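You operate a simulated robot arm through the tools that you are given. There is no shell and no other tool.

You are at the controls of a simulated two-armed robot. One attempt, no reset.

TASK
Pick up the tall blue can from the grey tray with three wells with one hand, pass it to the other hand and put it on the top of the small steel stand. Set down upright: tall blue can.
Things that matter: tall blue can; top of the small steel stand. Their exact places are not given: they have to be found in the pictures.

Only the result counts: the job must be done as asked and must still hold three seconds after the hand-in. Knocking over, shifting, dropping, spilling or breaking anything else fails it.

THE ROBOT
Two 6-joint arms with two-finger parallel grippers on one trunk, on a base that moves. Base frame: it is fixed to the floor where the robot stands at the start and does not move with it; the origin is under the middle of the robot, x ahead of it, y to its left, z up. Units: m, rad, N and s.
The left shoulder is at the start at [-0.089, 0.177, 0.806], the right one opposite. With the tool pointing down near the work surface each hand reaches from about 0.1 to 0.7 m from the robot's upright axis, wherever it stands, measured 20 degrees to its own side. Places, roughly: tall blue can (6x6x18 cm) [0.5, 0.1, 0.9]; top of the small steel stand [0.7, 1.3, 0.8]. Payload 1.57 kg a hand.
The tool frame of a hand sits at the grasp point between the pads (the TCP): z along the fingers, y along the line on which they close. The tips reach 0.03 m beyond it. The gripper opens to 0.08 m. The fingers are 0.017 m wide and 0.012 m thick; the gripper's body (0.04 by 0.082 m) begins 0.08 m behind the TCP.
Orientation is told as [roll, pitch, yaw] about the base's x, y, z axes, in that order, counted from this pose: with the fingers straight down and closing along the base's y, the tool's x points along the base's -x, its y along +y and its z along -z.

THE INTERFACE
- The arms move only by the tool move_arm. It takes "left_commands", "right_commands" or both (then of equal length, played together; a hand with none holds still); each is a list that holds one entry, the list of rows, each a list of 7 numbers: the shift along the tool's x, y, z in units of 500 mm (1.0 is 500 mm), then the turn, a rotation vector about the tool's x, y, z in units of 180 degrees (1.0 is 180 degrees), then the gripper command, from -1 (shut) to 1 (fully open), values between in proportion. In form: [[[dx, dy, dz, ax, ay, az, gripper], ...]]. A call has 1 to 20 rows; each row is the pose to reach, as a shift and turn from the pose commanded when the call began, along the tool's axes at that moment. A call with a number of a shift or a turn outside -1 to 1 is refused whole. Rows are played at 5 a second. More than 0.05 m and 0.15 rad between two rows, or a gripper value outside its range, and nothing of the call is played. Where a pose cannot be reached the arm comes as near as it can. A force on the tool above 40 N (or 10 N above the force at the start of the call, whichever is more), or a blocked arm, ends the call early, and 0.2 s more pass. The fingers move at their own pace (about 0.072 m/s each) and stop on an object; they squeeze with about 27 N. The grip force told is the motor's: it shows also when the fingers shut on nothing. Time passes only in rows, and 0.2 s behind the last, so rows that repeat a pose let the fingers close. The reply holds the time, the measured pose of the TCP, the force on the tool along the base axes, the opening and the grip force, in the units named above and with some noise, with the torque about the TCP (base axes, N m) and any sound that the robot's microphone picked up, and new pictures: "views" is both (left out), scene, wrist or none (wrist: the cameras of the hands that moved).
- Cameras (640 x 400 px; columns grow to the right, rows downward): "scene" is now at [0.0387, 0.0131, 1.5285]; the picture's right is [0.17, -0.99, 0.00], its down [-0.73, -0.12, -0.68] and it looks along [0.67, 0.11, -0.74] (base axes); focal length 278 px, centre (320, 200). "left" rides on the left gripper at [0.072, 0.007, -0.122] in its tool frame; the picture's right is [-0.09, 1.00, 0.00], its down [-0.84, -0.08, -0.54] and it looks along [-0.54, -0.05, 0.84] (tool axes); focal length 238 px, centre (320, 200). "right" rides on the right gripper at [0.072, -0.007, -0.122] in its tool frame; the picture's right is [0.09, 1.00, 0.00], its down [-0.84, 0.08, -0.54] and it looks along [-0.54, 0.05, 0.84] (tool axes); focal length 238 px, centre (320, 200).
- move_column(by): moves the trunk up (or, below 0, down) by that many m; the arms and the scene camera ride with it, the base frame stays. It gives what a move gives, with no picture.
- steer(legs): drives the robot by 1 to 6 legs, each [ahead, left, turn to the left] in m, m and rad, along the robot's own axes; the way and the turn of a leg run together, so that a leg with both is an arc; at most 1.5 m and 3.142 rad a leg. The arms and the cameras ride along, it lands a little off, and it stops where it bumps. It gives what a move gives, and a new picture of the scene camera.
- aim_head(pan, tilt): turns the head with the scene camera to pan (to the left, within 2.496 rad either way) and tilt (down, from -0.506 to 1.204), counted from straight ahead of the robot (the tilt from the chest, where the trunk bows). It gives what a move gives, and a new picture of the scene camera.
- measure_at(camera, pixels): for up to 12 pixels [column, row] of the newest picture of that camera ("zoom" is the newest enlarged one), the place [x, y, z] in the base frame of the surface seen there, good to about 0.002 m. The clock stands still meanwhile.
- zoom(camera, box): a new picture of the part [left, top, right, bottom] of that camera's present view, enlarged. The clock stands still meanwhile.
- sign_off(): hands the job in; it is judged then, once.

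Leave the grippers open and the arms clear of the work at the hand-in unless told otherwise.

The tools are called after "Call:" as a command line: name --argument value ..., lists and objects as JSON in quotes. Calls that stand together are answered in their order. move_arm: Moves the arms, as the interface text tells. Its arguments: {"type":"object","properties":{"left_commands":{"type":"array"},"right_commands":{"type":"array"},"views":{"type":"string","enum":["both","scene","wrist","none"]}},"required":[]} The other tools are called the same way: move_column (by) moves the trunk up or down; steer (legs) drives the base; aim_head (pan, tilt) turns the head that bears the scene camera; measure_at (camera, pixels) gives the place of the surface under pixels of a picture; zoom (camera, box) takes an enlarged picture of a part of a camera's view; sign_off () hands the job in.

At the start:

```text
time: 0.0
left_position: [0.3682, 0.1895, 1.1609]
left_tcp_rot: [0.0, 0.0, 0.0]
left_wrist_force: [0.1, 0.8, -0.5]
left_ft_torque: [-0.02, -0.02, 0.01]
left_grip_width: 0.08
left_finger_force: 0.0
right_position: [0.401, -0.0998, 1.115]
right_tcp_rot: [-0.001, 0.0, 0.0]
right_wrist_force: [0.1, 0.8, 0.0]
right_ft_torque: [0.0, -0.03, -0.03]
right_grip_width: 0.0804
right_finger_force: 0.0
trunk travel left (down, up): [-0.25, 0.078]
robot x, y, heading: [0.0037, 0.0002, -0.002]
head pan, tilt (commanded): [0.169, 0.829]
```

scene: 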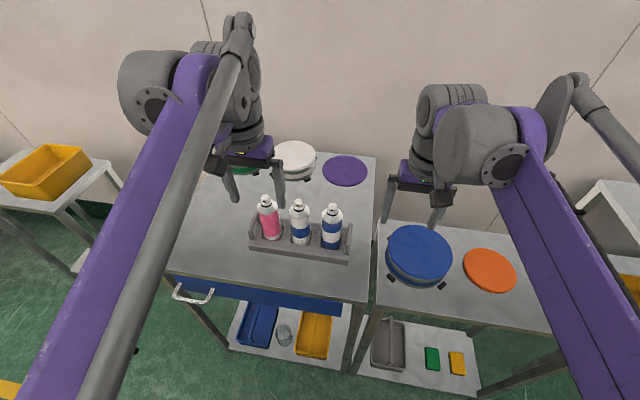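
right: 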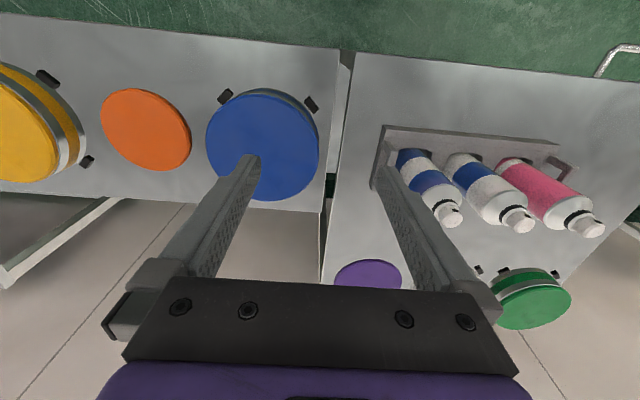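
left: 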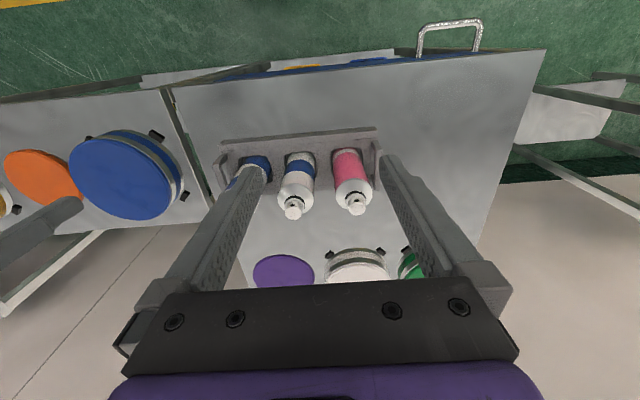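

I see a grey tray with three bottle-like cans: pink (270,217), white with some blue (300,222) and white/blue bands (332,226). I zoom to tell which one is the "tall blue can".

Call:
zoom --camera "scene" --box '[230, 180, 370, 270]'

Call:
zoom --camera "left" --box '[200, 110, 420, 250]'

Call:
zoom --camera "right" --box '[360, 110, 620, 270]'

```text
4.44 times, centred on (300, 225) of scene
```

zoom: 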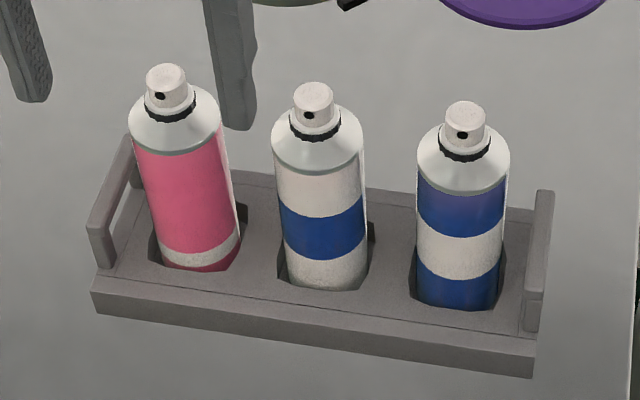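

```text
2.86 times, centred on (310, 180) of left
```

zoom: 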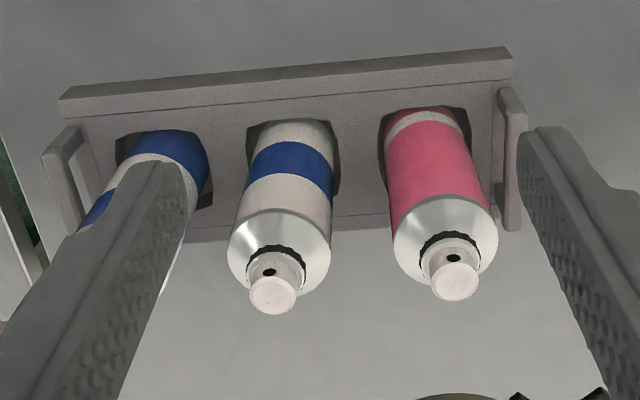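

```text
2.46 times, centred on (490, 190) of right
```

zoom: 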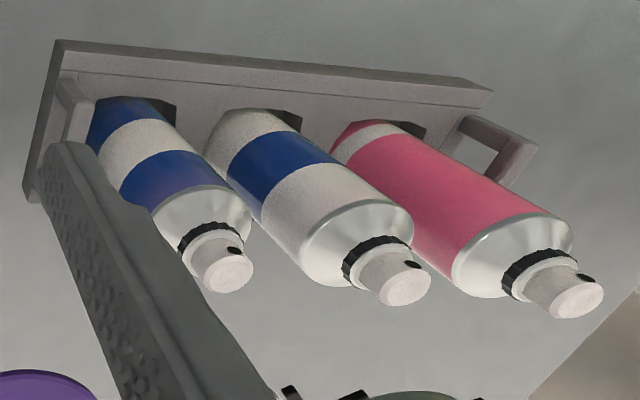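

The right can (332,226) is blue with one white band. The middle one is white with one blue band. So the blue one should be the right can. I measure the cans to compare their heights and places.

Call:
zoom --camera "scene" --box '[230, 180, 370, 270]'

Call:
measure_at --camera "zoom" --pixels '[[165, 75], [313, 92], [465, 110], [185, 190], [320, 240], [460, 260], [465, 170], [540, 200], [105, 230], [300, 330], [390, 250], [600, 300]]'

```text
4.44 times, centred on (300, 225) of scene
```

zoom: 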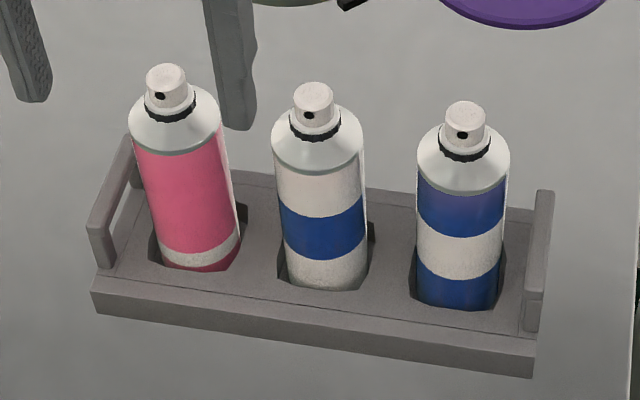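

```text
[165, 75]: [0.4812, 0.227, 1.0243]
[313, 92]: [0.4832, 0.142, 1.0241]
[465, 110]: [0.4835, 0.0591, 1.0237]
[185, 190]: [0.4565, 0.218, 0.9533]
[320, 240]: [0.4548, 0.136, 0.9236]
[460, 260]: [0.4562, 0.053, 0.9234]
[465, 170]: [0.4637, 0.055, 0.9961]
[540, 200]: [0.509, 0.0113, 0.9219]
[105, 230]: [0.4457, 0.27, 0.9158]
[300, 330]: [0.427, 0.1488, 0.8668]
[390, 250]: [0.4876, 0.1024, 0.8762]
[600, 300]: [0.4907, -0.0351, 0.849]
```

All three are the same height (tops at about z=1.024). The blue one stands at about (0.485, 0.057). Next I look left for the small steel stand near [0.7, 1.3, 0.8].

Call:
aim_head --pan 1.0 --tilt 0.6

```text
time: 1.1
left_position: [0.3692, 0.1905, 1.1602]
left_tcp_rot: [-0.001, 0.0, -0.002]
left_wrist_force: [-0.3, -0.9, -0.3]
left_ft_torque: [0.0, -0.02, 0.03]
left_grip_width: 0.0801
left_finger_force: 0.1
right_position: [0.4021, -0.0992, 1.1167]
right_tcp_rot: [-0.001, 0.001, 0.001]
right_wrist_force: [-0.4, -0.5, 0.0]
right_ft_torque: [0.01, 0.0, 0.01]
right_grip_width: 0.0798
right_finger_force: 0.0
trunk travel left (down, up): [-0.25, 0.078]
robot x, y, heading: [0.0007, -0.0012, 0.005]
head pan, tilt (commanded): [1.0, 0.6]
```

scene: 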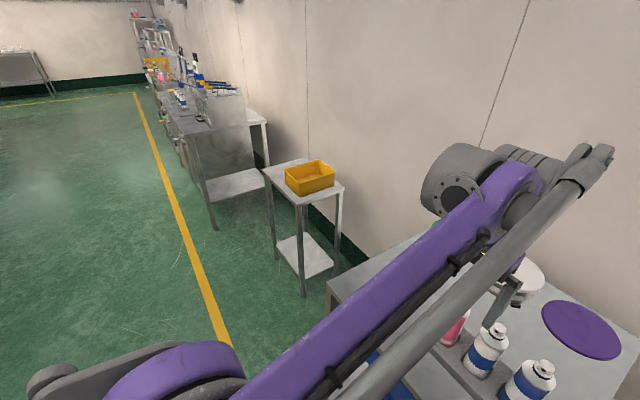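

There is a small steel stand with a yellow bin on it around (303,185). I zoom and measure it.

Call:
zoom --camera "scene" --box '[240, 140, 370, 220]'

Call:
measure_at --camera "scene" --pixels '[[265, 169], [300, 203], [341, 186], [305, 160], [283, 184], [300, 195], [335, 184], [312, 178], [285, 180], [280, 168], [320, 195], [275, 175]]'

```text
4.92 times, centred on (305, 180) of scene
```

zoom: 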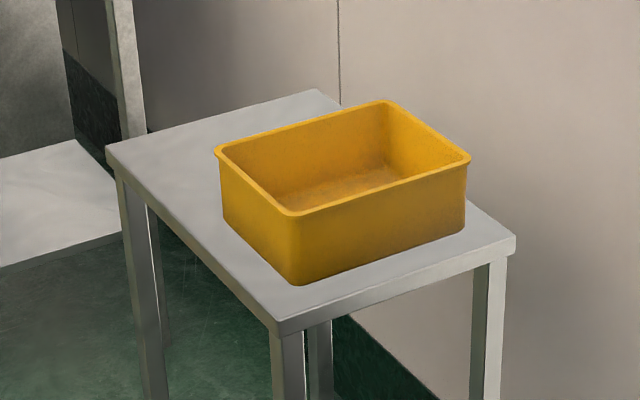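

```text
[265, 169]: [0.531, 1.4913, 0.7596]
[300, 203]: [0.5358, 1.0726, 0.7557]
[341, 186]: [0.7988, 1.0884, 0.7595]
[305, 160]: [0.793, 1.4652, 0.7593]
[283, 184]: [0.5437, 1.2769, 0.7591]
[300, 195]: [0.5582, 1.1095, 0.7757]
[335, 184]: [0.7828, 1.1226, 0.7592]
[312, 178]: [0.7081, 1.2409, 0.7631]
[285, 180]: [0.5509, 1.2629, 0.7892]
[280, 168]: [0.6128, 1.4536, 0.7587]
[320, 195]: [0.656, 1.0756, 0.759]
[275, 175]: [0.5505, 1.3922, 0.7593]
```

The stand top spans x 0.53–0.80, y 1.07–1.50 at z≈0.759, with the yellow bin taking part of it. I measure the bin's outline and the free part from the enlarged picture.

Call:
zoom --camera "scene" --box '[240, 140, 370, 220]'

Call:
measure_at --camera "zoom" --pixels '[[218, 152], [224, 215], [298, 280], [386, 103], [292, 210], [466, 160], [460, 228], [112, 150], [315, 95], [250, 115], [160, 160], [335, 180]]'

```text
4.92 times, centred on (305, 180) of scene
```

zoom: 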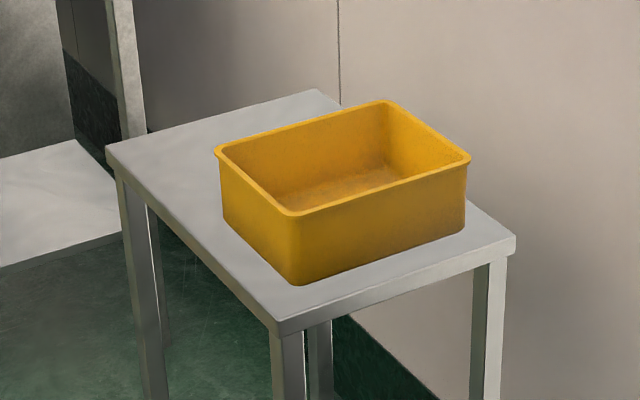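

```text
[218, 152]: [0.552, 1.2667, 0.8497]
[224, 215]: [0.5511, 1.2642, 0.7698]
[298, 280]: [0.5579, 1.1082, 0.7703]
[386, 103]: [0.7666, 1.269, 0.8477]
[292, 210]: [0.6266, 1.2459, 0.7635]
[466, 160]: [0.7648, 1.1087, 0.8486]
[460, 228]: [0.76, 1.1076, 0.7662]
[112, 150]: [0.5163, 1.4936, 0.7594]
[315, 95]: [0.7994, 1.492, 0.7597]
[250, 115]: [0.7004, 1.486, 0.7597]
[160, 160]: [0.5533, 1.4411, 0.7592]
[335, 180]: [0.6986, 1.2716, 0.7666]
```

The free part of the stand top is y≈1.28–1.495, x≈0.52–0.80, so the target is about (0.63, 1.39, 0.759). Next I look down ahead to measure the table's front edge and the surroundings for driving.

Call:
aim_head --pan 0.15 --tilt 1.1

```text
time: 2.3
left_position: [0.3681, 0.189, 1.1612]
left_tcp_rot: [-0.003, -0.001, 0.0]
left_wrist_force: [0.3, -0.3, 0.0]
left_ft_torque: [-0.03, -0.02, 0.06]
left_grip_width: 0.08
left_finger_force: 0.0
right_position: [0.4023, -0.1, 1.1152]
right_tcp_rot: [-0.001, -0.001, 0.0]
right_wrist_force: [-0.3, -0.1, -0.6]
right_ft_torque: [0.02, -0.01, 0.03]
right_grip_width: 0.0801
right_finger_force: 0.0
trunk travel left (down, up): [-0.25, 0.078]
robot x, y, heading: [0.0022, 0.0023, 0.003]
head pan, tilt (commanded): [0.15, 1.1]
```

scene: 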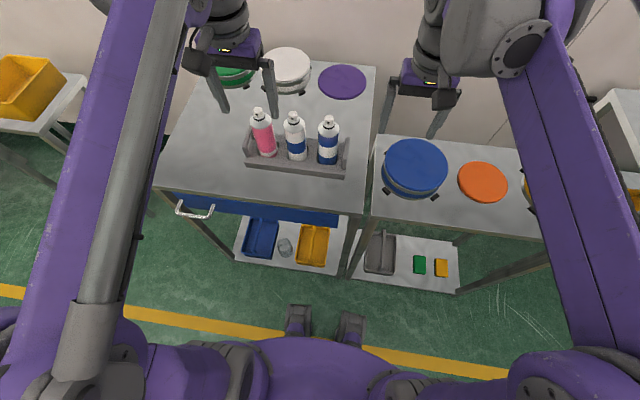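

I measure the table edges, the drawer handle, the floor, the robot's front (feet at 298,318 / 350,325) and the tray and can.

Call:
measure_at --camera "scene" --pixels '[[260, 203], [360, 215], [165, 188], [195, 216], [298, 310], [350, 316], [376, 80], [400, 217], [330, 119], [346, 150], [222, 90], [345, 162]]'

Call:
zoom --camera "scene" --box '[225, 90, 375, 185]'

```text
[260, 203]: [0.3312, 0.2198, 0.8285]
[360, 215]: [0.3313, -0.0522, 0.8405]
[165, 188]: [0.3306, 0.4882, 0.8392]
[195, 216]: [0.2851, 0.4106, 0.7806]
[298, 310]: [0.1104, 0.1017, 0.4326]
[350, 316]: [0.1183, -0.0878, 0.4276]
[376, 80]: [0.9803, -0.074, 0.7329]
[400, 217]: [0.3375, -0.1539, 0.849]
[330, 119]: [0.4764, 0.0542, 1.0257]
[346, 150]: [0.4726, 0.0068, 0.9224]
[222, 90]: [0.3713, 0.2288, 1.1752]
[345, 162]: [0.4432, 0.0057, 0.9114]
```

```text
4.21 times, centred on (300, 138) of scene
```

zoom: 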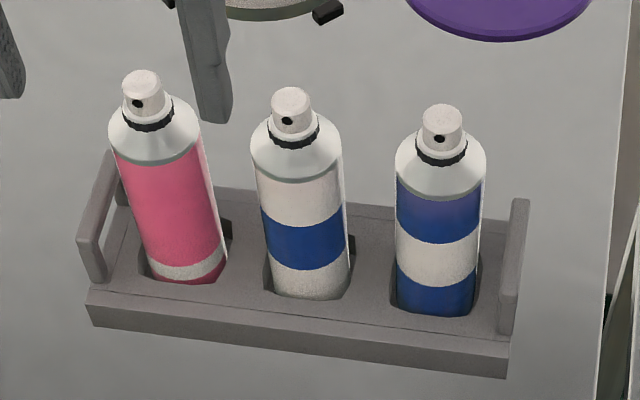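

I measure the blue can's edges, its shoulder and the tray features near it.

Call:
measure_at --camera "zoom" --pixels '[[402, 240], [478, 240], [440, 245], [440, 193], [399, 165], [484, 165], [440, 160], [442, 110], [436, 313], [372, 250], [519, 205], [506, 325]]'

Call:
measure_at --camera "zoom" --pixels '[[430, 108], [455, 108], [292, 95], [345, 240], [265, 240], [500, 255], [525, 205], [512, 205], [470, 300], [410, 305], [370, 210], [100, 295]]'

```text
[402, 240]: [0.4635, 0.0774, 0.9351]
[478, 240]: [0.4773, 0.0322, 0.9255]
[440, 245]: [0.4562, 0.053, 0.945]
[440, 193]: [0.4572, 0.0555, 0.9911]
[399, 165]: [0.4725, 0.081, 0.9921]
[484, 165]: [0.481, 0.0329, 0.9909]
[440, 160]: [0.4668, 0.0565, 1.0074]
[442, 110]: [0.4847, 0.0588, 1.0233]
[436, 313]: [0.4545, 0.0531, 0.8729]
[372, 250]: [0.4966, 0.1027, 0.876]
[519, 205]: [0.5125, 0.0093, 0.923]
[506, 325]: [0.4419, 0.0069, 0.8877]
```

```text
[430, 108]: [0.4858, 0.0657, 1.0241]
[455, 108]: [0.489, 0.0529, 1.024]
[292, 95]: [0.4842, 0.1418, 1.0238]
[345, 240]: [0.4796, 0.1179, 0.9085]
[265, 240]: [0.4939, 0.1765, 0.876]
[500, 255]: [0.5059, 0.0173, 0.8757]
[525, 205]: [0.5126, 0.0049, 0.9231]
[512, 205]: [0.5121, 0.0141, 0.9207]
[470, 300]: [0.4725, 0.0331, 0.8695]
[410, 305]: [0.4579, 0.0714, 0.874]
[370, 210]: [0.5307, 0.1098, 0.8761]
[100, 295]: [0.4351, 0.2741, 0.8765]
```

The blue can's centre is about (0.484, 0.058), radius ≈0.0275, straight body up to z≈0.99 and top at 1.024. The tray top is at 0.876 and its right handle spans y 0.005–0.014, up to z 0.923.

Plan:
- The right hand grips the can from above, closing along x, so the neighbouring cans are safe.
- The left hand then takes it low from the front, tilted 60° forward and closing along y.
- The robot drives left and the left hand places the can.

First I test in free air whether the left hand can take the 60° forward tilt.

Call:
move_arm --left_commands '[[[0, 0, 0, 0, -0.0476, 0, 1], [0, 0, 0, 0, -0.0952, 0, 1], [0, 0, 0, 0, -0.1428, 0, 1], [0, 0, 0, 0, -0.1904, 0, 1], [0, 0, 0, 0, -0.238, 0, 1], [0, 0, 0, 0, -0.2856, 0, 1], [0, 0, 0, 0, -0.3333, 0, 1], [0, 0, 0, 0, -0.3333, 0, 1]]]' --views "both"

```text
time: 4.1
left_position: [0.3694, 0.1897, 1.1605]
left_tcp_rot: [0.0, -1.051, 0.0]
left_wrist_force: [0.0, 0.8, -0.2]
left_ft_torque: [0.03, 0.0, -0.03]
left_grip_width: 0.0799
left_finger_force: 0.1
right_position: [0.4017, -0.1, 1.1159]
right_tcp_rot: [0.0, 0.0, -0.002]
right_wrist_force: [0.2, -0.1, 0.9]
right_ft_torque: [0.0, 0.01, -0.03]
right_grip_width: 0.0801
right_finger_force: 0.0
trunk travel left (down, up): [-0.25, 0.078]
robot x, y, heading: [-0.0002, 0.0025, 0.001]
head pan, tilt (commanded): [0.15, 1.1]
```

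scene: 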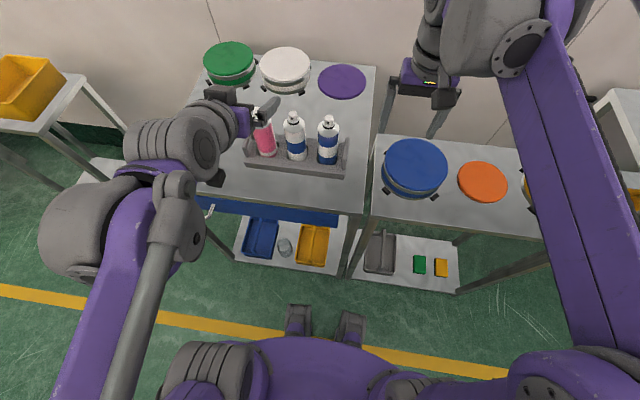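
left: 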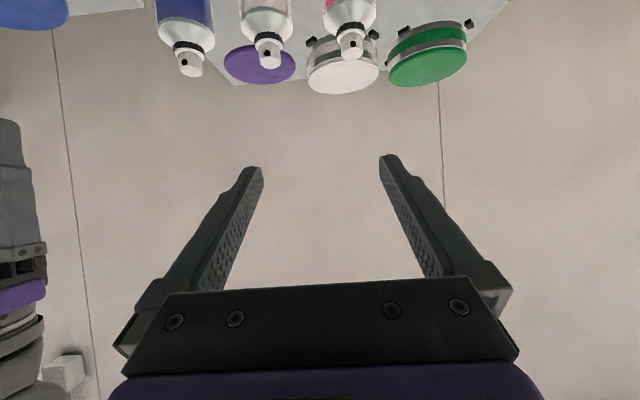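

The left hand reaches that tilt. Now I draw the left hand back and aside, and bring the right hand above the blue can turned 90°, with its camera to the right.

Call:
move_arm --left_commands '[[[0.015, 0.04, -0.026, 0, 0, 0, 1], [0.03, 0.08, -0.052, 0, 0, 0, 1], [0.045, 0.12, -0.078, 0, 0, 0, 1], [0.06, 0.16, -0.104, 0, 0, 0, 1], [0.06, 0.16, -0.104, 0, 0, 0, 1], [0.06, 0.16, -0.104, 0, 0, 0, 1], [0.06, 0.16, -0.104, 0, 0, 0, 1], [0.06, 0.16, -0.104, 0, 0, 0, 1], [0.06, 0.16, -0.104, 0, 0, 0, 1], [0.06, 0.16, -0.104, 0, 0, 0, 1], [0.06, 0.16, -0.104, 0, 0, 0, 1], [0.06, 0.16, -0.104, 0, 0, 0, 1]]]' --right_commands '[[[-0.0151, 0.0287, 0, 0, 0, -0.04545, 1], [-0.0302, 0.0575, 0, 0, 0, -0.0909, 1], [-0.0453, 0.0862, 0, 0, 0, -0.1364, 1], [-0.0604, 0.1149, 0, 0, 0, -0.1818, 1], [-0.0755, 0.1436, 0, 0, 0, -0.2273, 1], [-0.0905, 0.1724, 0, 0, 0, -0.2727, 1], [-0.1056, 0.2011, 0, 0, 0, -0.3182, 1], [-0.1207, 0.2298, 0, 0, 0, -0.3636, 1], [-0.1358, 0.2585, 0, 0, 0, -0.4091, 1], [-0.1509, 0.2873, 0, 0, 0, -0.4545, 1], [-0.166, 0.316, 0, 0, 0, -0.5, 1], [-0.166, 0.316, 0, 0, 0, -0.5, 1]]]' --views "both"

```text
time: 6.7
left_position: [0.3081, 0.2695, 1.1605]
left_tcp_rot: [0.002, -1.047, 0.0]
left_wrist_force: [-0.5, 0.4, 0.2]
left_ft_torque: [0.0, 0.0, -0.02]
left_grip_width: 0.08
left_finger_force: 0.0
right_position: [0.4843, 0.056, 1.1146]
right_tcp_rot: [0.0, 0.001, 1.572]
right_wrist_force: [-0.3, -0.3, 0.8]
right_ft_torque: [0.02, -0.02, 0.02]
right_grip_width: 0.0798
right_finger_force: 0.1
trunk travel left (down, up): [-0.25, 0.078]
robot x, y, heading: [-0.0008, -0.0027, 0.002]
head pan, tilt (commanded): [0.15, 1.1]
```

scene: 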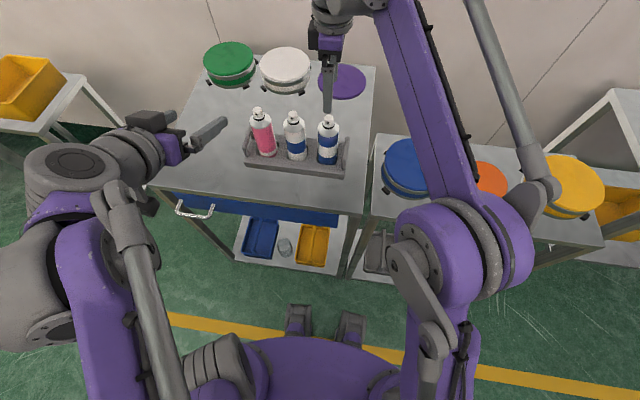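
right: 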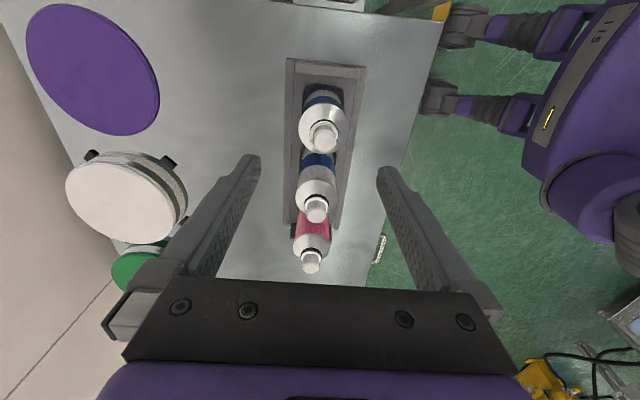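
left: 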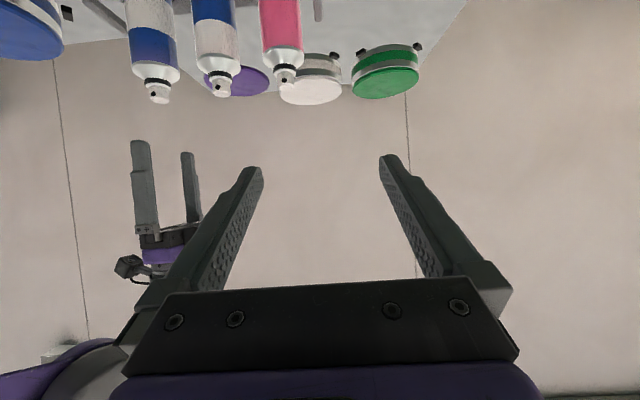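

The right hand is above the blue can. I measure the cap top and body from the right camera to refine the centre.

Call:
measure_at --camera "right" --pixels '[[325, 138], [318, 140], [332, 140], [325, 130], [316, 214], [302, 140], [344, 140], [323, 148]]'

Call:
zoom --camera "right" --box '[270, 50, 380, 290]'

```text
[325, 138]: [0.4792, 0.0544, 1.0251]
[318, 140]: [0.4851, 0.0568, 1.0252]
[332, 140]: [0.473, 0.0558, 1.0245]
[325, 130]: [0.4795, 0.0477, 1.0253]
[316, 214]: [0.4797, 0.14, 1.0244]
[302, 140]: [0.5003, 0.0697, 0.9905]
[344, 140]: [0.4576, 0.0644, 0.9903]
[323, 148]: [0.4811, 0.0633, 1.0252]
```

```text
1.67 times, centred on (325, 170) of right
```

zoom: 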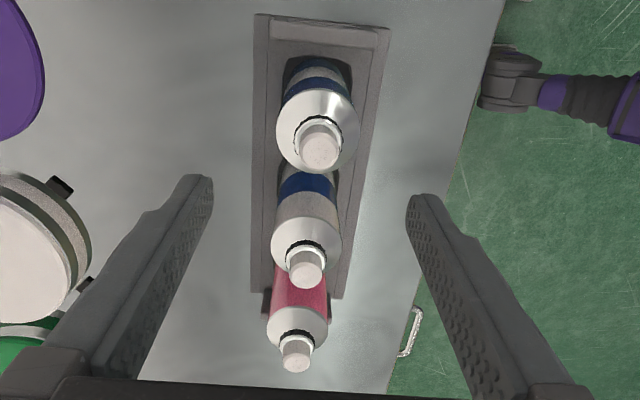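

The right camera puts the cap centre at about (0.4795, 0.0545), so the hand should shift about 4.5 mm toward −x. I correct that and descend to just above the cap to check again.

Call:
move_arm --right_commands '[[[0.0015, 0.0045, 0.03, 0, 0, 0, 1], [0.003, 0.009, 0.07, 0, 0, 0, 1], [0.003, 0.009, 0.1, 0, 0, 0, 1], [0.003, 0.009, 0.1, 0, 0, 0, 1]]]' --views "both"

```text
time: 7.7
left_position: [0.309, 0.2698, 1.1603]
left_tcp_rot: [0.0, -1.046, 0.0]
left_wrist_force: [-0.1, -0.5, 0.6]
left_ft_torque: [-0.04, -0.01, 0.01]
left_grip_width: 0.0801
left_finger_force: 0.0
right_position: [0.4801, 0.0568, 1.0663]
right_tcp_rot: [0.002, 0.002, 1.571]
right_wrist_force: [-0.1, -0.1, -0.9]
right_ft_torque: [0.01, 0.0, 0.0]
right_grip_width: 0.08
right_finger_force: 0.1
trunk travel left (down, up): [-0.25, 0.078]
robot x, y, heading: [0.0021, 0.0011, 0.001]
head pan, tilt (commanded): [0.15, 1.1]
```

scene: 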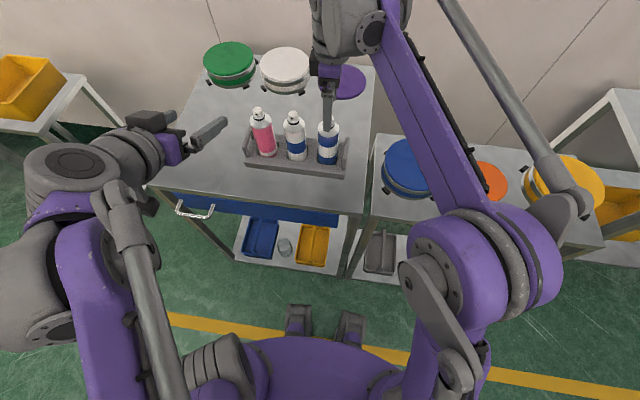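
right: 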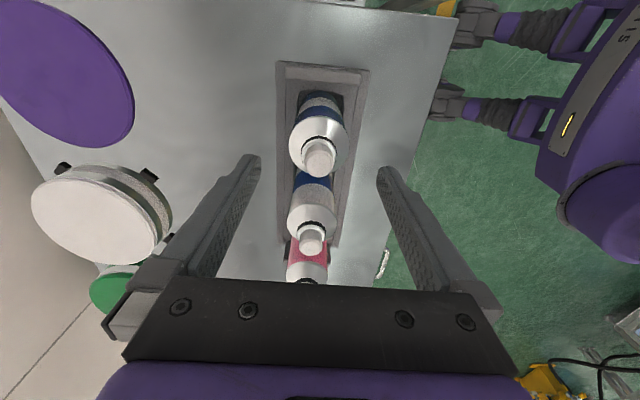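

Call:
measure_at --camera "right" --pixels '[[319, 157], [311, 157], [328, 157], [293, 150], [344, 150], [319, 150], [319, 165]]'

Call:
zoom --camera "right" --box '[240, 80, 400, 200]'

Call:
zoom --camera "scene" --box '[240, 70, 400, 180]'

```text
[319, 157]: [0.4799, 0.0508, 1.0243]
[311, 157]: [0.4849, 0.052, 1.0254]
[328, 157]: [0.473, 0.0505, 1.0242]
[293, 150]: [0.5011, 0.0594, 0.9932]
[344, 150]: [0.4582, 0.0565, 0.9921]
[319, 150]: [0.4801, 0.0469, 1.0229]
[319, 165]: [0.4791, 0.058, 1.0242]
```

```text
3.33 times, centred on (320, 140) of right
```

zoom: 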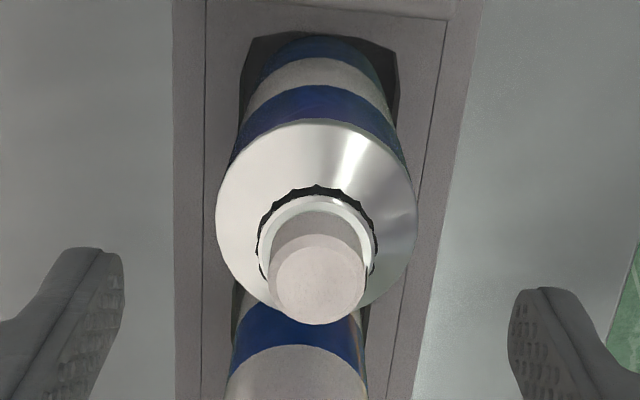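

```text
3.64 times, centred on (320, 125) of scene
```

zoom: 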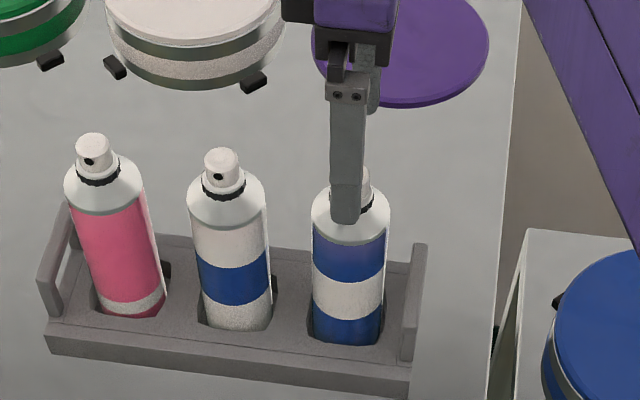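

The hand is now centred on the can (body edges 0.458–0.501 in x). I descend to TCP z≈0.958, which keeps the gripper body about 14 mm above the cap.

Call:
move_arm --right_commands '[[[0.002, 0, 0.045, 0, 0, 0, 1], [0.003, 0, 0.09, 0, 0, 0, 1], [0.003, 0, 0.135, 0, 0, 0, 1], [0.003, 0, 0.175, 0, 0, 0, 1], [0.003, 0, 0.2166, 0, 0, 0, 1], [0.003, 0, 0.2166, 0, 0, 0, 1]]]' --views "both"

```text
time: 9.1
left_position: [0.3076, 0.2686, 1.1595]
left_tcp_rot: [0.001, -1.048, -0.001]
left_wrist_force: [0.4, 0.0, 0.6]
left_ft_torque: [0.02, 0.0, 0.0]
left_grip_width: 0.08
left_finger_force: 0.1
right_position: [0.4793, 0.0549, 0.958]
right_tcp_rot: [0.0, -0.001, 1.57]
right_wrist_force: [1.0, 0.3, 0.1]
right_ft_torque: [0.03, 0.02, 0.01]
right_grip_width: 0.08
right_finger_force: 0.0
trunk travel left (down, up): [-0.25, 0.078]
robot x, y, heading: [-0.0004, 0.001, -0.0]
head pan, tilt (commanded): [0.15, 1.1]
```

scene: 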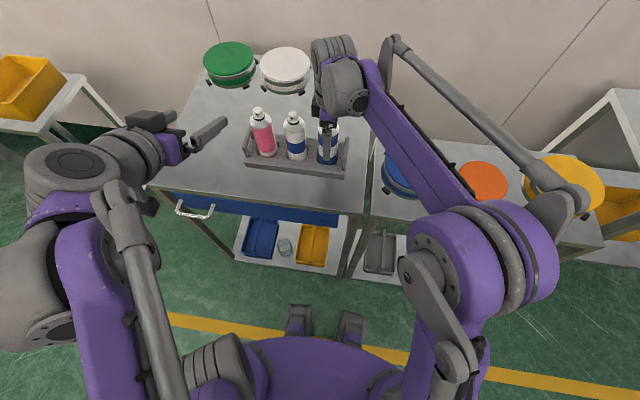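
right: 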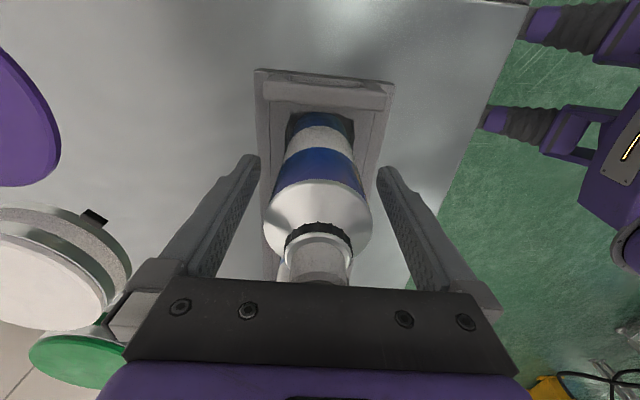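

The can sits centred between the fingers with no contact force. I close the gripper.

Call:
move_arm --right_commands '[[[0, 0, 0, 0, 0, 0, 0.4], [0, 0, 0, 0, 0, 0, 0], [0, 0, 0, 0, 0, 0, -0.6], [0, 0, 0, 0, 0, 0, -1], [0, 0, 0, 0, 0, 0, -1]]]' --views "wrist"

```text
time: 10.3
left_position: [0.309, 0.2688, 1.1604]
left_tcp_rot: [0.0, -1.048, 0.0]
left_wrist_force: [-0.4, -0.2, -0.3]
left_ft_torque: [0.0, 0.02, -0.01]
left_grip_width: 0.0801
left_finger_force: 0.0
right_position: [0.4804, 0.0555, 0.9562]
right_tcp_rot: [0.001, -0.002, 1.57]
right_wrist_force: [0.5, 0.3, 0.0]
right_ft_torque: [-0.02, -0.09, 0.01]
right_grip_width: 0.0525
right_finger_force: 26.2
trunk travel left (down, up): [-0.25, 0.078]
robot x, y, heading: [0.0018, -0.0027, -0.0]
head pan, tilt (commanded): [0.15, 1.1]
```

right: 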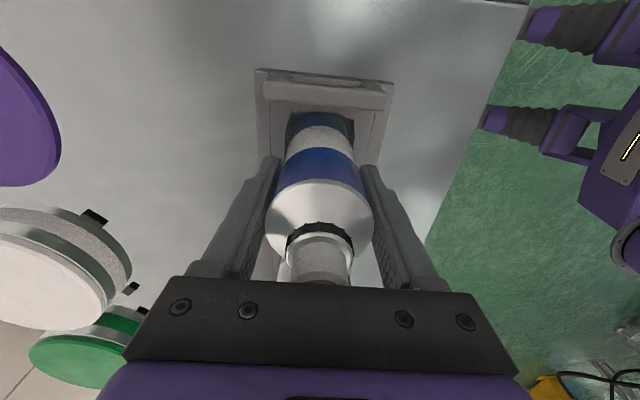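

The gripper holds the can at width 0.0525 with 26 N. I lift straight up, slowly at first.

Call:
move_arm --right_commands '[[[0, 0, -0.01, 0, 0, 0, -1], [0, 0, -0.03, 0, 0, 0, -1], [0, 0, -0.06, 0, 0, 0, -1], [0, 0, -0.1, 0, 0, 0, -1], [0, 0, -0.14, 0, 0, 0, -1], [0, 0, -0.18, 0, 0, 0, -1], [0, 0, -0.22, 0, 0, 0, -1], [0, 0, -0.26, 0, 0, 0, -1], [0, 0, -0.3, 0, 0, 0, -1], [0, 0, -0.3, 0, 0, 0, -1]]]' --views "both"

```text
time: 12.5
left_position: [0.3094, 0.2686, 1.16]
left_tcp_rot: [0.001, -1.044, 0.0]
left_wrist_force: [0.4, 0.5, -0.3]
left_ft_torque: [0.01, 0.0, 0.0]
left_grip_width: 0.08
left_finger_force: 0.1
right_position: [0.4798, 0.0537, 1.1076]
right_tcp_rot: [0.0, -0.001, 1.571]
right_wrist_force: [0.2, -0.5, -2.6]
right_ft_torque: [0.02, -0.02, 0.01]
right_grip_width: 0.0523
right_finger_force: 26.9
trunk travel left (down, up): [-0.25, 0.078]
robot x, y, heading: [0.0003, 0.0033, 0.002]
head pan, tilt (commanded): [0.15, 1.1]
```

scene: 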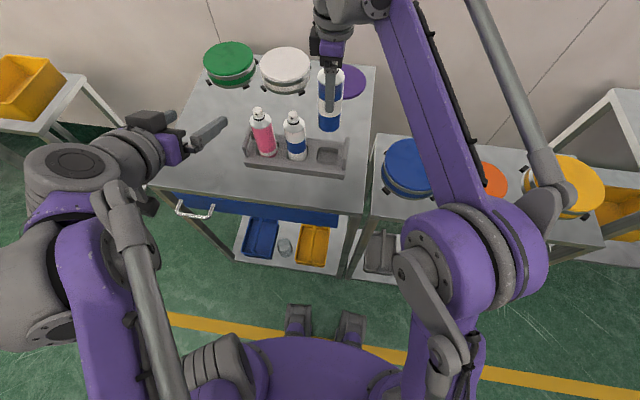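
right: 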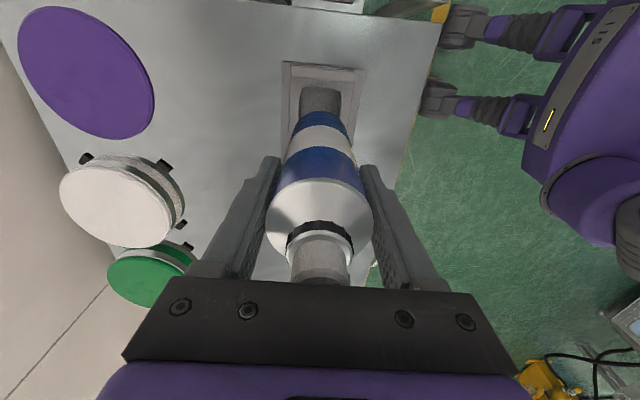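

The can is lifted clean out of the tray. I measure its bottom and the empty well floor so I know how much can hangs below the right fingers.

Call:
zoom --camera "scene" --box '[280, 50, 380, 170]'

Call:
measure_at --camera "scene" --pixels '[[328, 157], [330, 154], [330, 128], [329, 126], [329, 115], [323, 125], [336, 125], [322, 115], [337, 115]]'

```text
3.33 times, centred on (330, 110) of scene
```

zoom: 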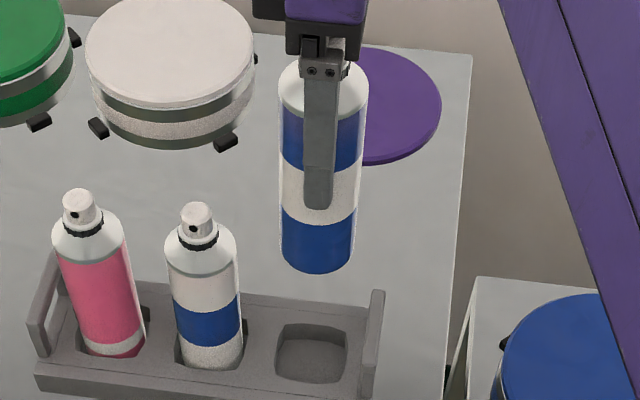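

```text
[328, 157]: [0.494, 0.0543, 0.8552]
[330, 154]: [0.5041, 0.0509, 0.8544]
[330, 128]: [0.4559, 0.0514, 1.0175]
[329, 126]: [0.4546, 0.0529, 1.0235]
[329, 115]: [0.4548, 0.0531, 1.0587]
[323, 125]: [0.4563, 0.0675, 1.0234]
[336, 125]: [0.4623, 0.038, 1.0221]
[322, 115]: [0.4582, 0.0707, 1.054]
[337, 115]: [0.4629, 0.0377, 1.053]
```

The can's bottom is about 0.102 below the right TCP. Before bringing the left hand in, I measure where the right arm's elbow and links are, to keep the left wrist clear of them.

Call:
measure_at --camera "scene" --pixels '[[430, 225], [400, 270], [470, 270], [440, 340], [420, 130], [400, 60], [340, 15], [60, 190], [130, 160], [40, 280], [110, 230], [165, 150]]'

```text
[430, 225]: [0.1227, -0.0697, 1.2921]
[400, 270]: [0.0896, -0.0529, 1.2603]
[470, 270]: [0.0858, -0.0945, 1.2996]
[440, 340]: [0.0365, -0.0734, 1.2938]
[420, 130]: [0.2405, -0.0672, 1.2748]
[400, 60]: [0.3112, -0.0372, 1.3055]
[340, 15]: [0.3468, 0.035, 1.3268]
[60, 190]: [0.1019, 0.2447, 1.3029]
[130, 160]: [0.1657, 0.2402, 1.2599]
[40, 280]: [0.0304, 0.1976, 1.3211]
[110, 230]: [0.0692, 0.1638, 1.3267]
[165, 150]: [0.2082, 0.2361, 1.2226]
```

The right forearm passes over x 0.1–0.35 near y≈−0.07…0.03. So I rotate the whole handover by 45°: the right hand goes to yaw 45° and the left comes from the front-left at yaw −45°, which keeps the arms apart. First the right hand carries the can to about (0.43, 0.05, 1.17), turning to yaw 45°.

Call:
move_arm --right_commands '[[[0, 0.0125, -0.015, 0, 0, 0.03125, -1], [0, 0.025, -0.03, 0, 0, 0.0625, -1], [0, 0.0375, -0.045, 0, 0, 0.09375, -1], [0, 0.05, -0.06, 0, 0, 0.125, -1], [0, 0.0625, -0.075, 0, 0, 0.15625, -1], [0, 0.075, -0.09, 0, 0, 0.1875, -1], [0, 0.0875, -0.105, 0, 0, 0.21875, -1], [0, 0.1, -0.12, 0, 0, 0.25, -1], [0, 0.1, -0.12, 0, 0, 0.25, -1]]]' --views "both"

```text
time: 14.5
left_position: [0.3094, 0.2696, 1.1595]
left_tcp_rot: [0.0, -1.049, 0.0]
left_wrist_force: [0.1, 0.0, 0.1]
left_ft_torque: [0.04, 0.01, 0.02]
left_grip_width: 0.0796
left_finger_force: 0.1
right_position: [0.4315, 0.0546, 1.1664]
right_tcp_rot: [0.001, -0.001, 0.783]
right_wrist_force: [-1.5, 0.2, -3.5]
right_ft_torque: [-0.01, 0.01, -0.02]
right_grip_width: 0.0527
right_finger_force: 27.3
trunk travel left (down, up): [-0.25, 0.078]
robot x, y, heading: [0.0009, 0.0041, 0.003]
head pan, tilt (commanded): [0.15, 1.1]
```

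scene: 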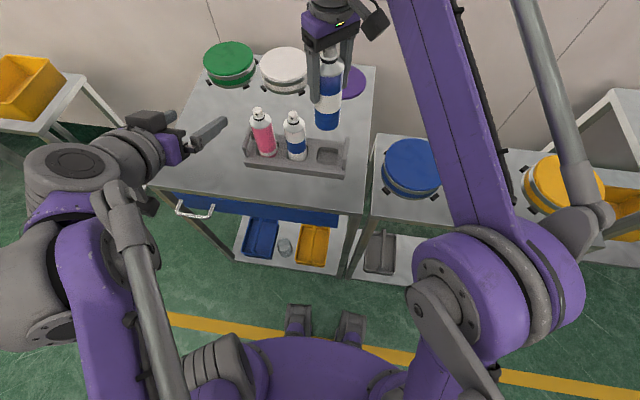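
right: 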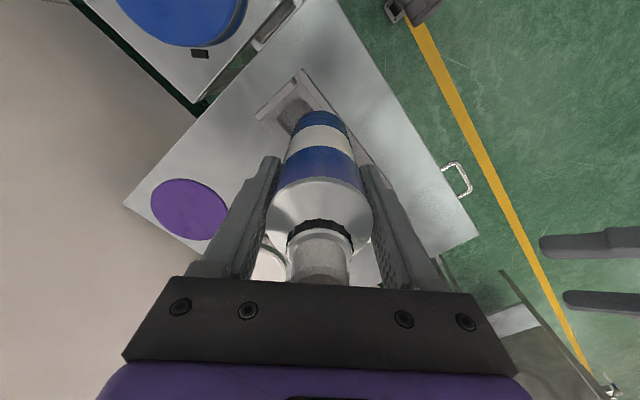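

The can hangs at (0.431, 0.0545), bottom at z≈1.066. I bring the left hand to a pre-grasp point 10 cm back along its approach line (about 0.363, 0.1225, 1.152), turning it to yaw −45°.

Call:
move_arm --left_commands '[[[-0.0051, -0.0368, 0.0125, 0.02706, 0, 0.01563, 1], [-0.0102, -0.0735, 0.0251, 0.05413, 0, 0.03125, 1], [-0.0152, -0.1103, 0.0376, 0.08119, 0, 0.04688, 1], [-0.0203, -0.147, 0.0502, 0.10825, 0, 0.0625, 1], [-0.0254, -0.1838, 0.0627, 0.13531, 0, 0.07813, 1], [-0.0305, -0.2205, 0.0752, 0.16238, 0, 0.09375, 1], [-0.0355, -0.2573, 0.0878, 0.18944, 0, 0.10938, 1], [-0.0406, -0.294, 0.1003, 0.2165, 0, 0.125, 1], [-0.0406, -0.294, 0.1003, 0.2165, 0, 0.125, 1]]]' --views "both"

```text
time: 16.5
left_position: [0.3608, 0.1229, 1.1533]
left_tcp_rot: [0.0, -1.047, -0.788]
left_wrist_force: [0.5, 0.9, -1.1]
left_ft_torque: [0.02, 0.0, -0.02]
left_grip_width: 0.08
left_finger_force: 0.1
right_position: [0.4301, 0.0553, 1.1671]
right_tcp_rot: [0.0, 0.0, 0.787]
right_wrist_force: [0.1, -0.5, -2.9]
right_ft_torque: [0.04, 0.01, -0.01]
right_grip_width: 0.0525
right_finger_force: 27.3
trunk travel left (down, up): [-0.25, 0.078]
robot x, y, heading: [-0.0012, 0.0005, -0.001]
head pan, tilt (commanded): [0.15, 1.1]
```

scene: 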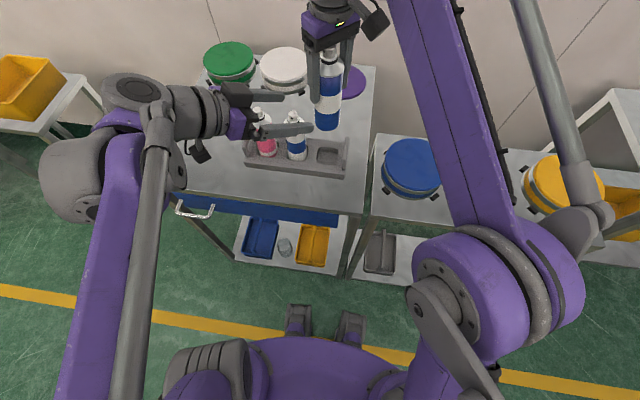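
left: 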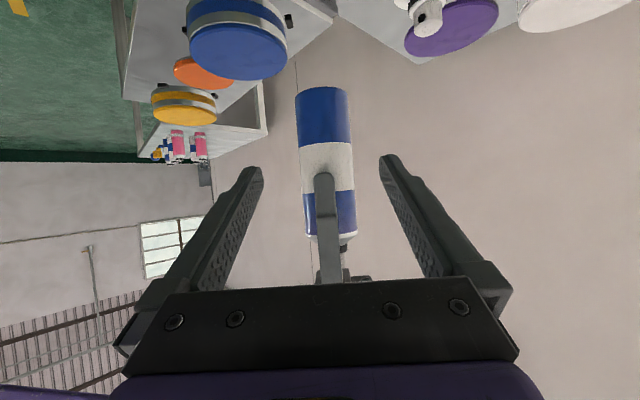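

The left camera sees the can centred between the left fingers, with its bottom at about (323,90) and the right fingertip at (324,175). I measure points on it to refine the approach.

Call:
measure_at --camera "left" --pixels '[[323, 92], [323, 110], [323, 130], [323, 165], [324, 178], [299, 130], [349, 130], [297, 110], [350, 110]]'

Call:
zoom --camera "left" --box '[220, 70, 420, 290]'

Call:
zoom --camera "scene" --box '[210, 10, 390, 170]'

```text
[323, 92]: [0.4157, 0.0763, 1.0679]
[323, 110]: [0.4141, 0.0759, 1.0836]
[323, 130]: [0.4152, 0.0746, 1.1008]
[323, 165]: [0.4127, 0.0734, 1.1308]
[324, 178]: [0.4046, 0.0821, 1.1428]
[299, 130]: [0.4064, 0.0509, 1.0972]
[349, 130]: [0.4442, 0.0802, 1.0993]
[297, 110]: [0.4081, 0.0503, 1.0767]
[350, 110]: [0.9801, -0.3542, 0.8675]
```

```text
1.82 times, centred on (320, 180) of left
```

zoom: 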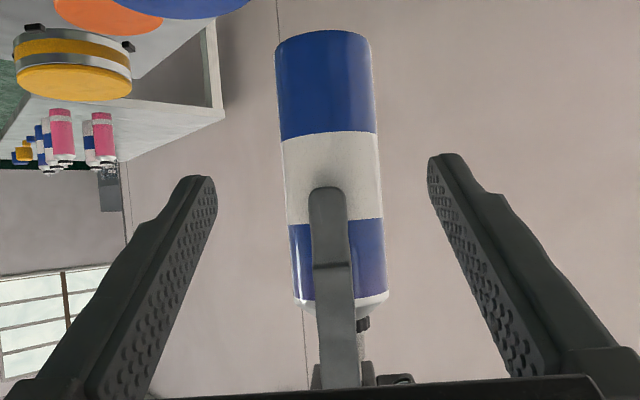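

```text
2.50 times, centred on (300, 90) of scene
```

zoom: 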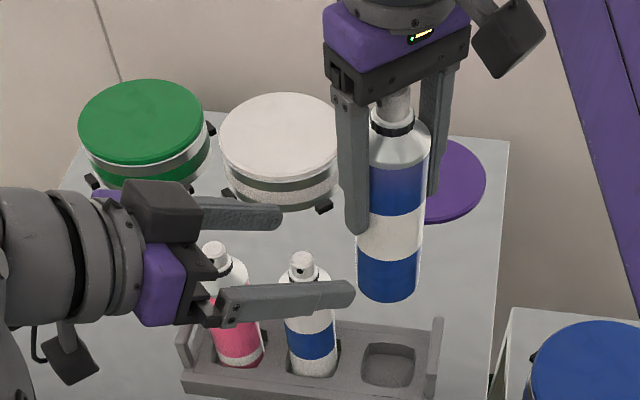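

The can's centre is about (0.432, 0.056). The target for the left TCP is (0.425, 0.063, 1.102). I advance most of the way along the approach line and check.

Call:
move_arm --left_commands '[[[0, 0.006, 0.03, 0, 0, 0, 1], [0, 0.006, 0.06, 0, 0, 0, 1], [0, 0.006, 0.09, 0, 0, 0, 1], [0.001, 0.006, 0.12, 0, 0, 0, 1], [0.001, 0.006, 0.15, 0, 0, 0, 1], [0.001, 0.006, 0.15, 0, 0, 0, 1]]]' --views "both"

```text
time: 17.9
left_position: [0.41, 0.0777, 1.1132]
left_tcp_rot: [-0.001, -1.047, -0.785]
left_wrist_force: [0.3, 0.0, -0.5]
left_ft_torque: [0.04, 0.0, -0.01]
left_grip_width: 0.08
left_finger_force: 0.1
right_position: [0.4308, 0.0545, 1.1673]
right_tcp_rot: [0.0, 0.0, 0.785]
right_wrist_force: [-0.2, 0.0, -2.3]
right_ft_torque: [-0.01, -0.01, 0.03]
right_grip_width: 0.0523
right_finger_force: 27.1
trunk travel left (down, up): [-0.25, 0.078]
robot x, y, heading: [-0.0005, 0.0018, 0.006]
head pan, tilt (commanded): [0.15, 1.1]
```

scene: 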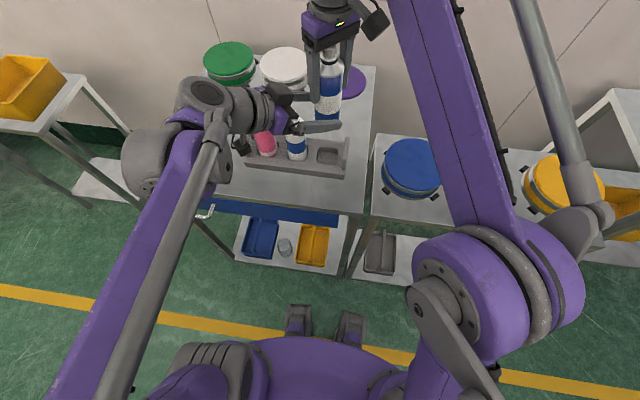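
left: 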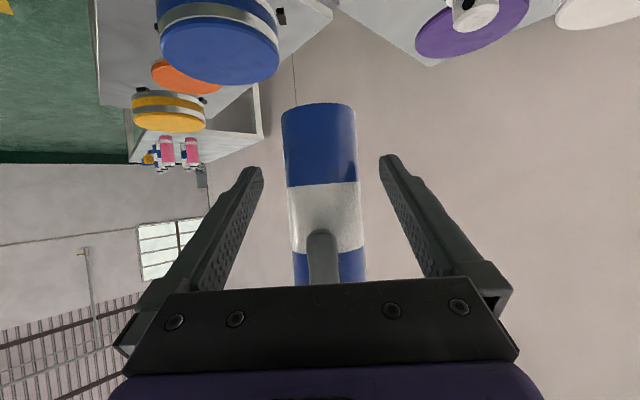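

The can stays centred between the left fingers and nothing is touched. I measure again from the left camera before the last 2.7 cm.

Call:
measure_at --camera "left" --pixels '[[320, 106], [320, 130], [322, 170], [323, 210], [322, 232], [285, 150], [355, 150]]'

Call:
zoom --camera "scene" --box '[210, 10, 390, 170]'

```text
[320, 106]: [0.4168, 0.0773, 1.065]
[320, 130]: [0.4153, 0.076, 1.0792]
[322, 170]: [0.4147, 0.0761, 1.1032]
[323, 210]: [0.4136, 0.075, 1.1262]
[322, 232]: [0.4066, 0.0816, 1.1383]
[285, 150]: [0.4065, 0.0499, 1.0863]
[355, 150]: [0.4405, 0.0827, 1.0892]
```

```text
2.50 times, centred on (300, 90) of scene
```

zoom: 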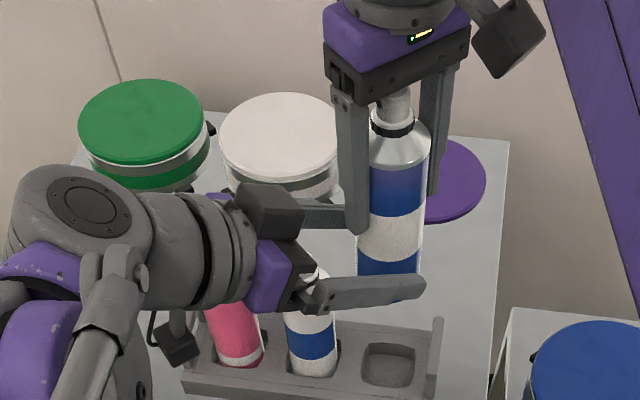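

Everything is consistent, with the can centre at (0.433, 0.057). I advance the last 2.4 cm with the fingers still open.

Call:
move_arm --left_commands '[[[0, 0.001, 0.016, 0, 0, 0, 1], [0, 0.002, 0.032, 0, 0, 0, 1], [0, 0.002, 0.048, 0, 0, 0, 1], [0, 0.002, 0.048, 0, 0, 0, 1]]]' --views "both"

```text
time: 18.9
left_position: [0.4261, 0.0634, 1.102]
left_tcp_rot: [-0.001, -1.046, -0.786]
left_wrist_force: [0.4, 0.7, -0.1]
left_ft_torque: [0.01, -0.04, 0.03]
left_grip_width: 0.0802
left_finger_force: 0.2
right_position: [0.4318, 0.055, 1.1673]
right_tcp_rot: [-0.001, -0.001, 0.784]
right_wrist_force: [0.2, 0.1, -2.9]
right_ft_torque: [0.0, -0.05, -0.01]
right_grip_width: 0.0525
right_finger_force: 26.9
trunk travel left (down, up): [-0.25, 0.078]
robot x, y, heading: [0.0016, -0.0004, 0.004]
head pan, tilt (commanded): [0.15, 1.1]
```

scene: 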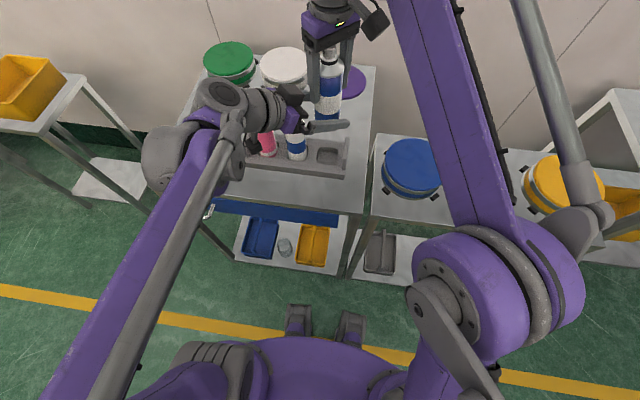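
left: 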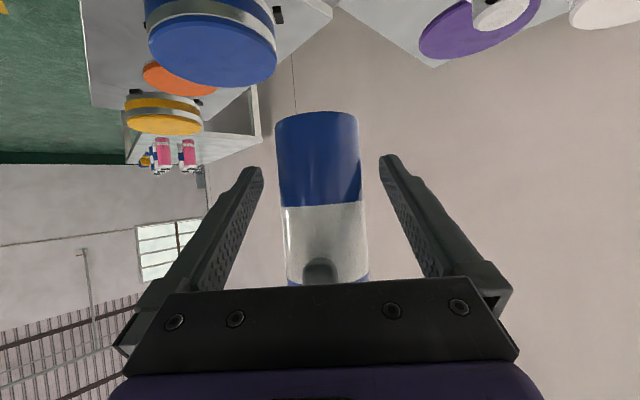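

The left TCP is at the target, the can lies centred between the fingers, and the right fingertip shows just above the left gripper body at (320,265). I close the left gripper while the right hand keeps holding.

Call:
move_arm --left_commands '[[[0, 0, 0, 0, 0, 0, 0.5], [0, 0, 0, 0, 0, 0, 0.2], [0, 0, 0, 0, 0, 0, -0.4], [0, 0, 0, 0, 0, 0, -1], [0, 0, 0, 0, 0, 0, -1], [0, 0, 0, 0, 0, 0, -1]]]' --views "both"

```text
time: 20.3
left_position: [0.4253, 0.0634, 1.1031]
left_tcp_rot: [0.0, -1.048, -0.785]
left_wrist_force: [3.9, 3.7, -0.5]
left_ft_torque: [-0.59, 0.21, 0.08]
left_grip_width: 0.052
left_finger_force: 27.2
right_position: [0.4319, 0.0543, 1.167]
right_tcp_rot: [0.002, 0.0, 0.785]
right_wrist_force: [-4.5, -3.5, -1.2]
right_ft_torque: [0.37, 0.12, 0.01]
right_grip_width: 0.0526
right_finger_force: 27.6
trunk travel left (down, up): [-0.25, 0.078]
robot x, y, heading: [-0.0016, -0.0008, -0.002]
head pan, tilt (commanded): [0.15, 1.1]
```

scene: 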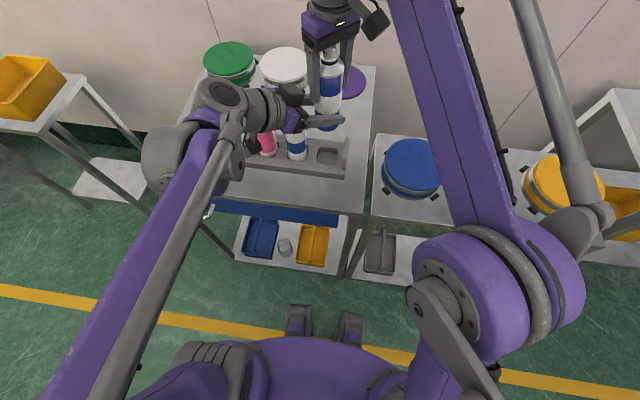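
left: 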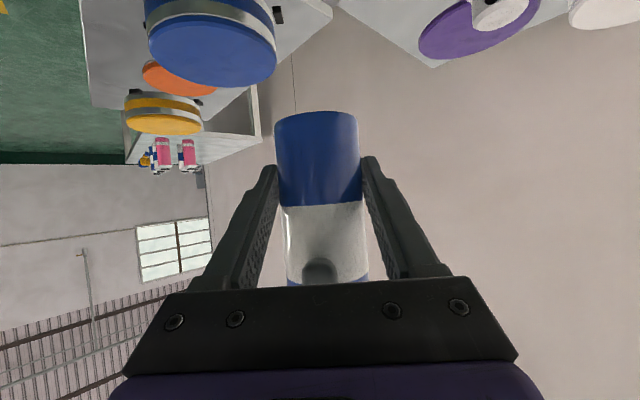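

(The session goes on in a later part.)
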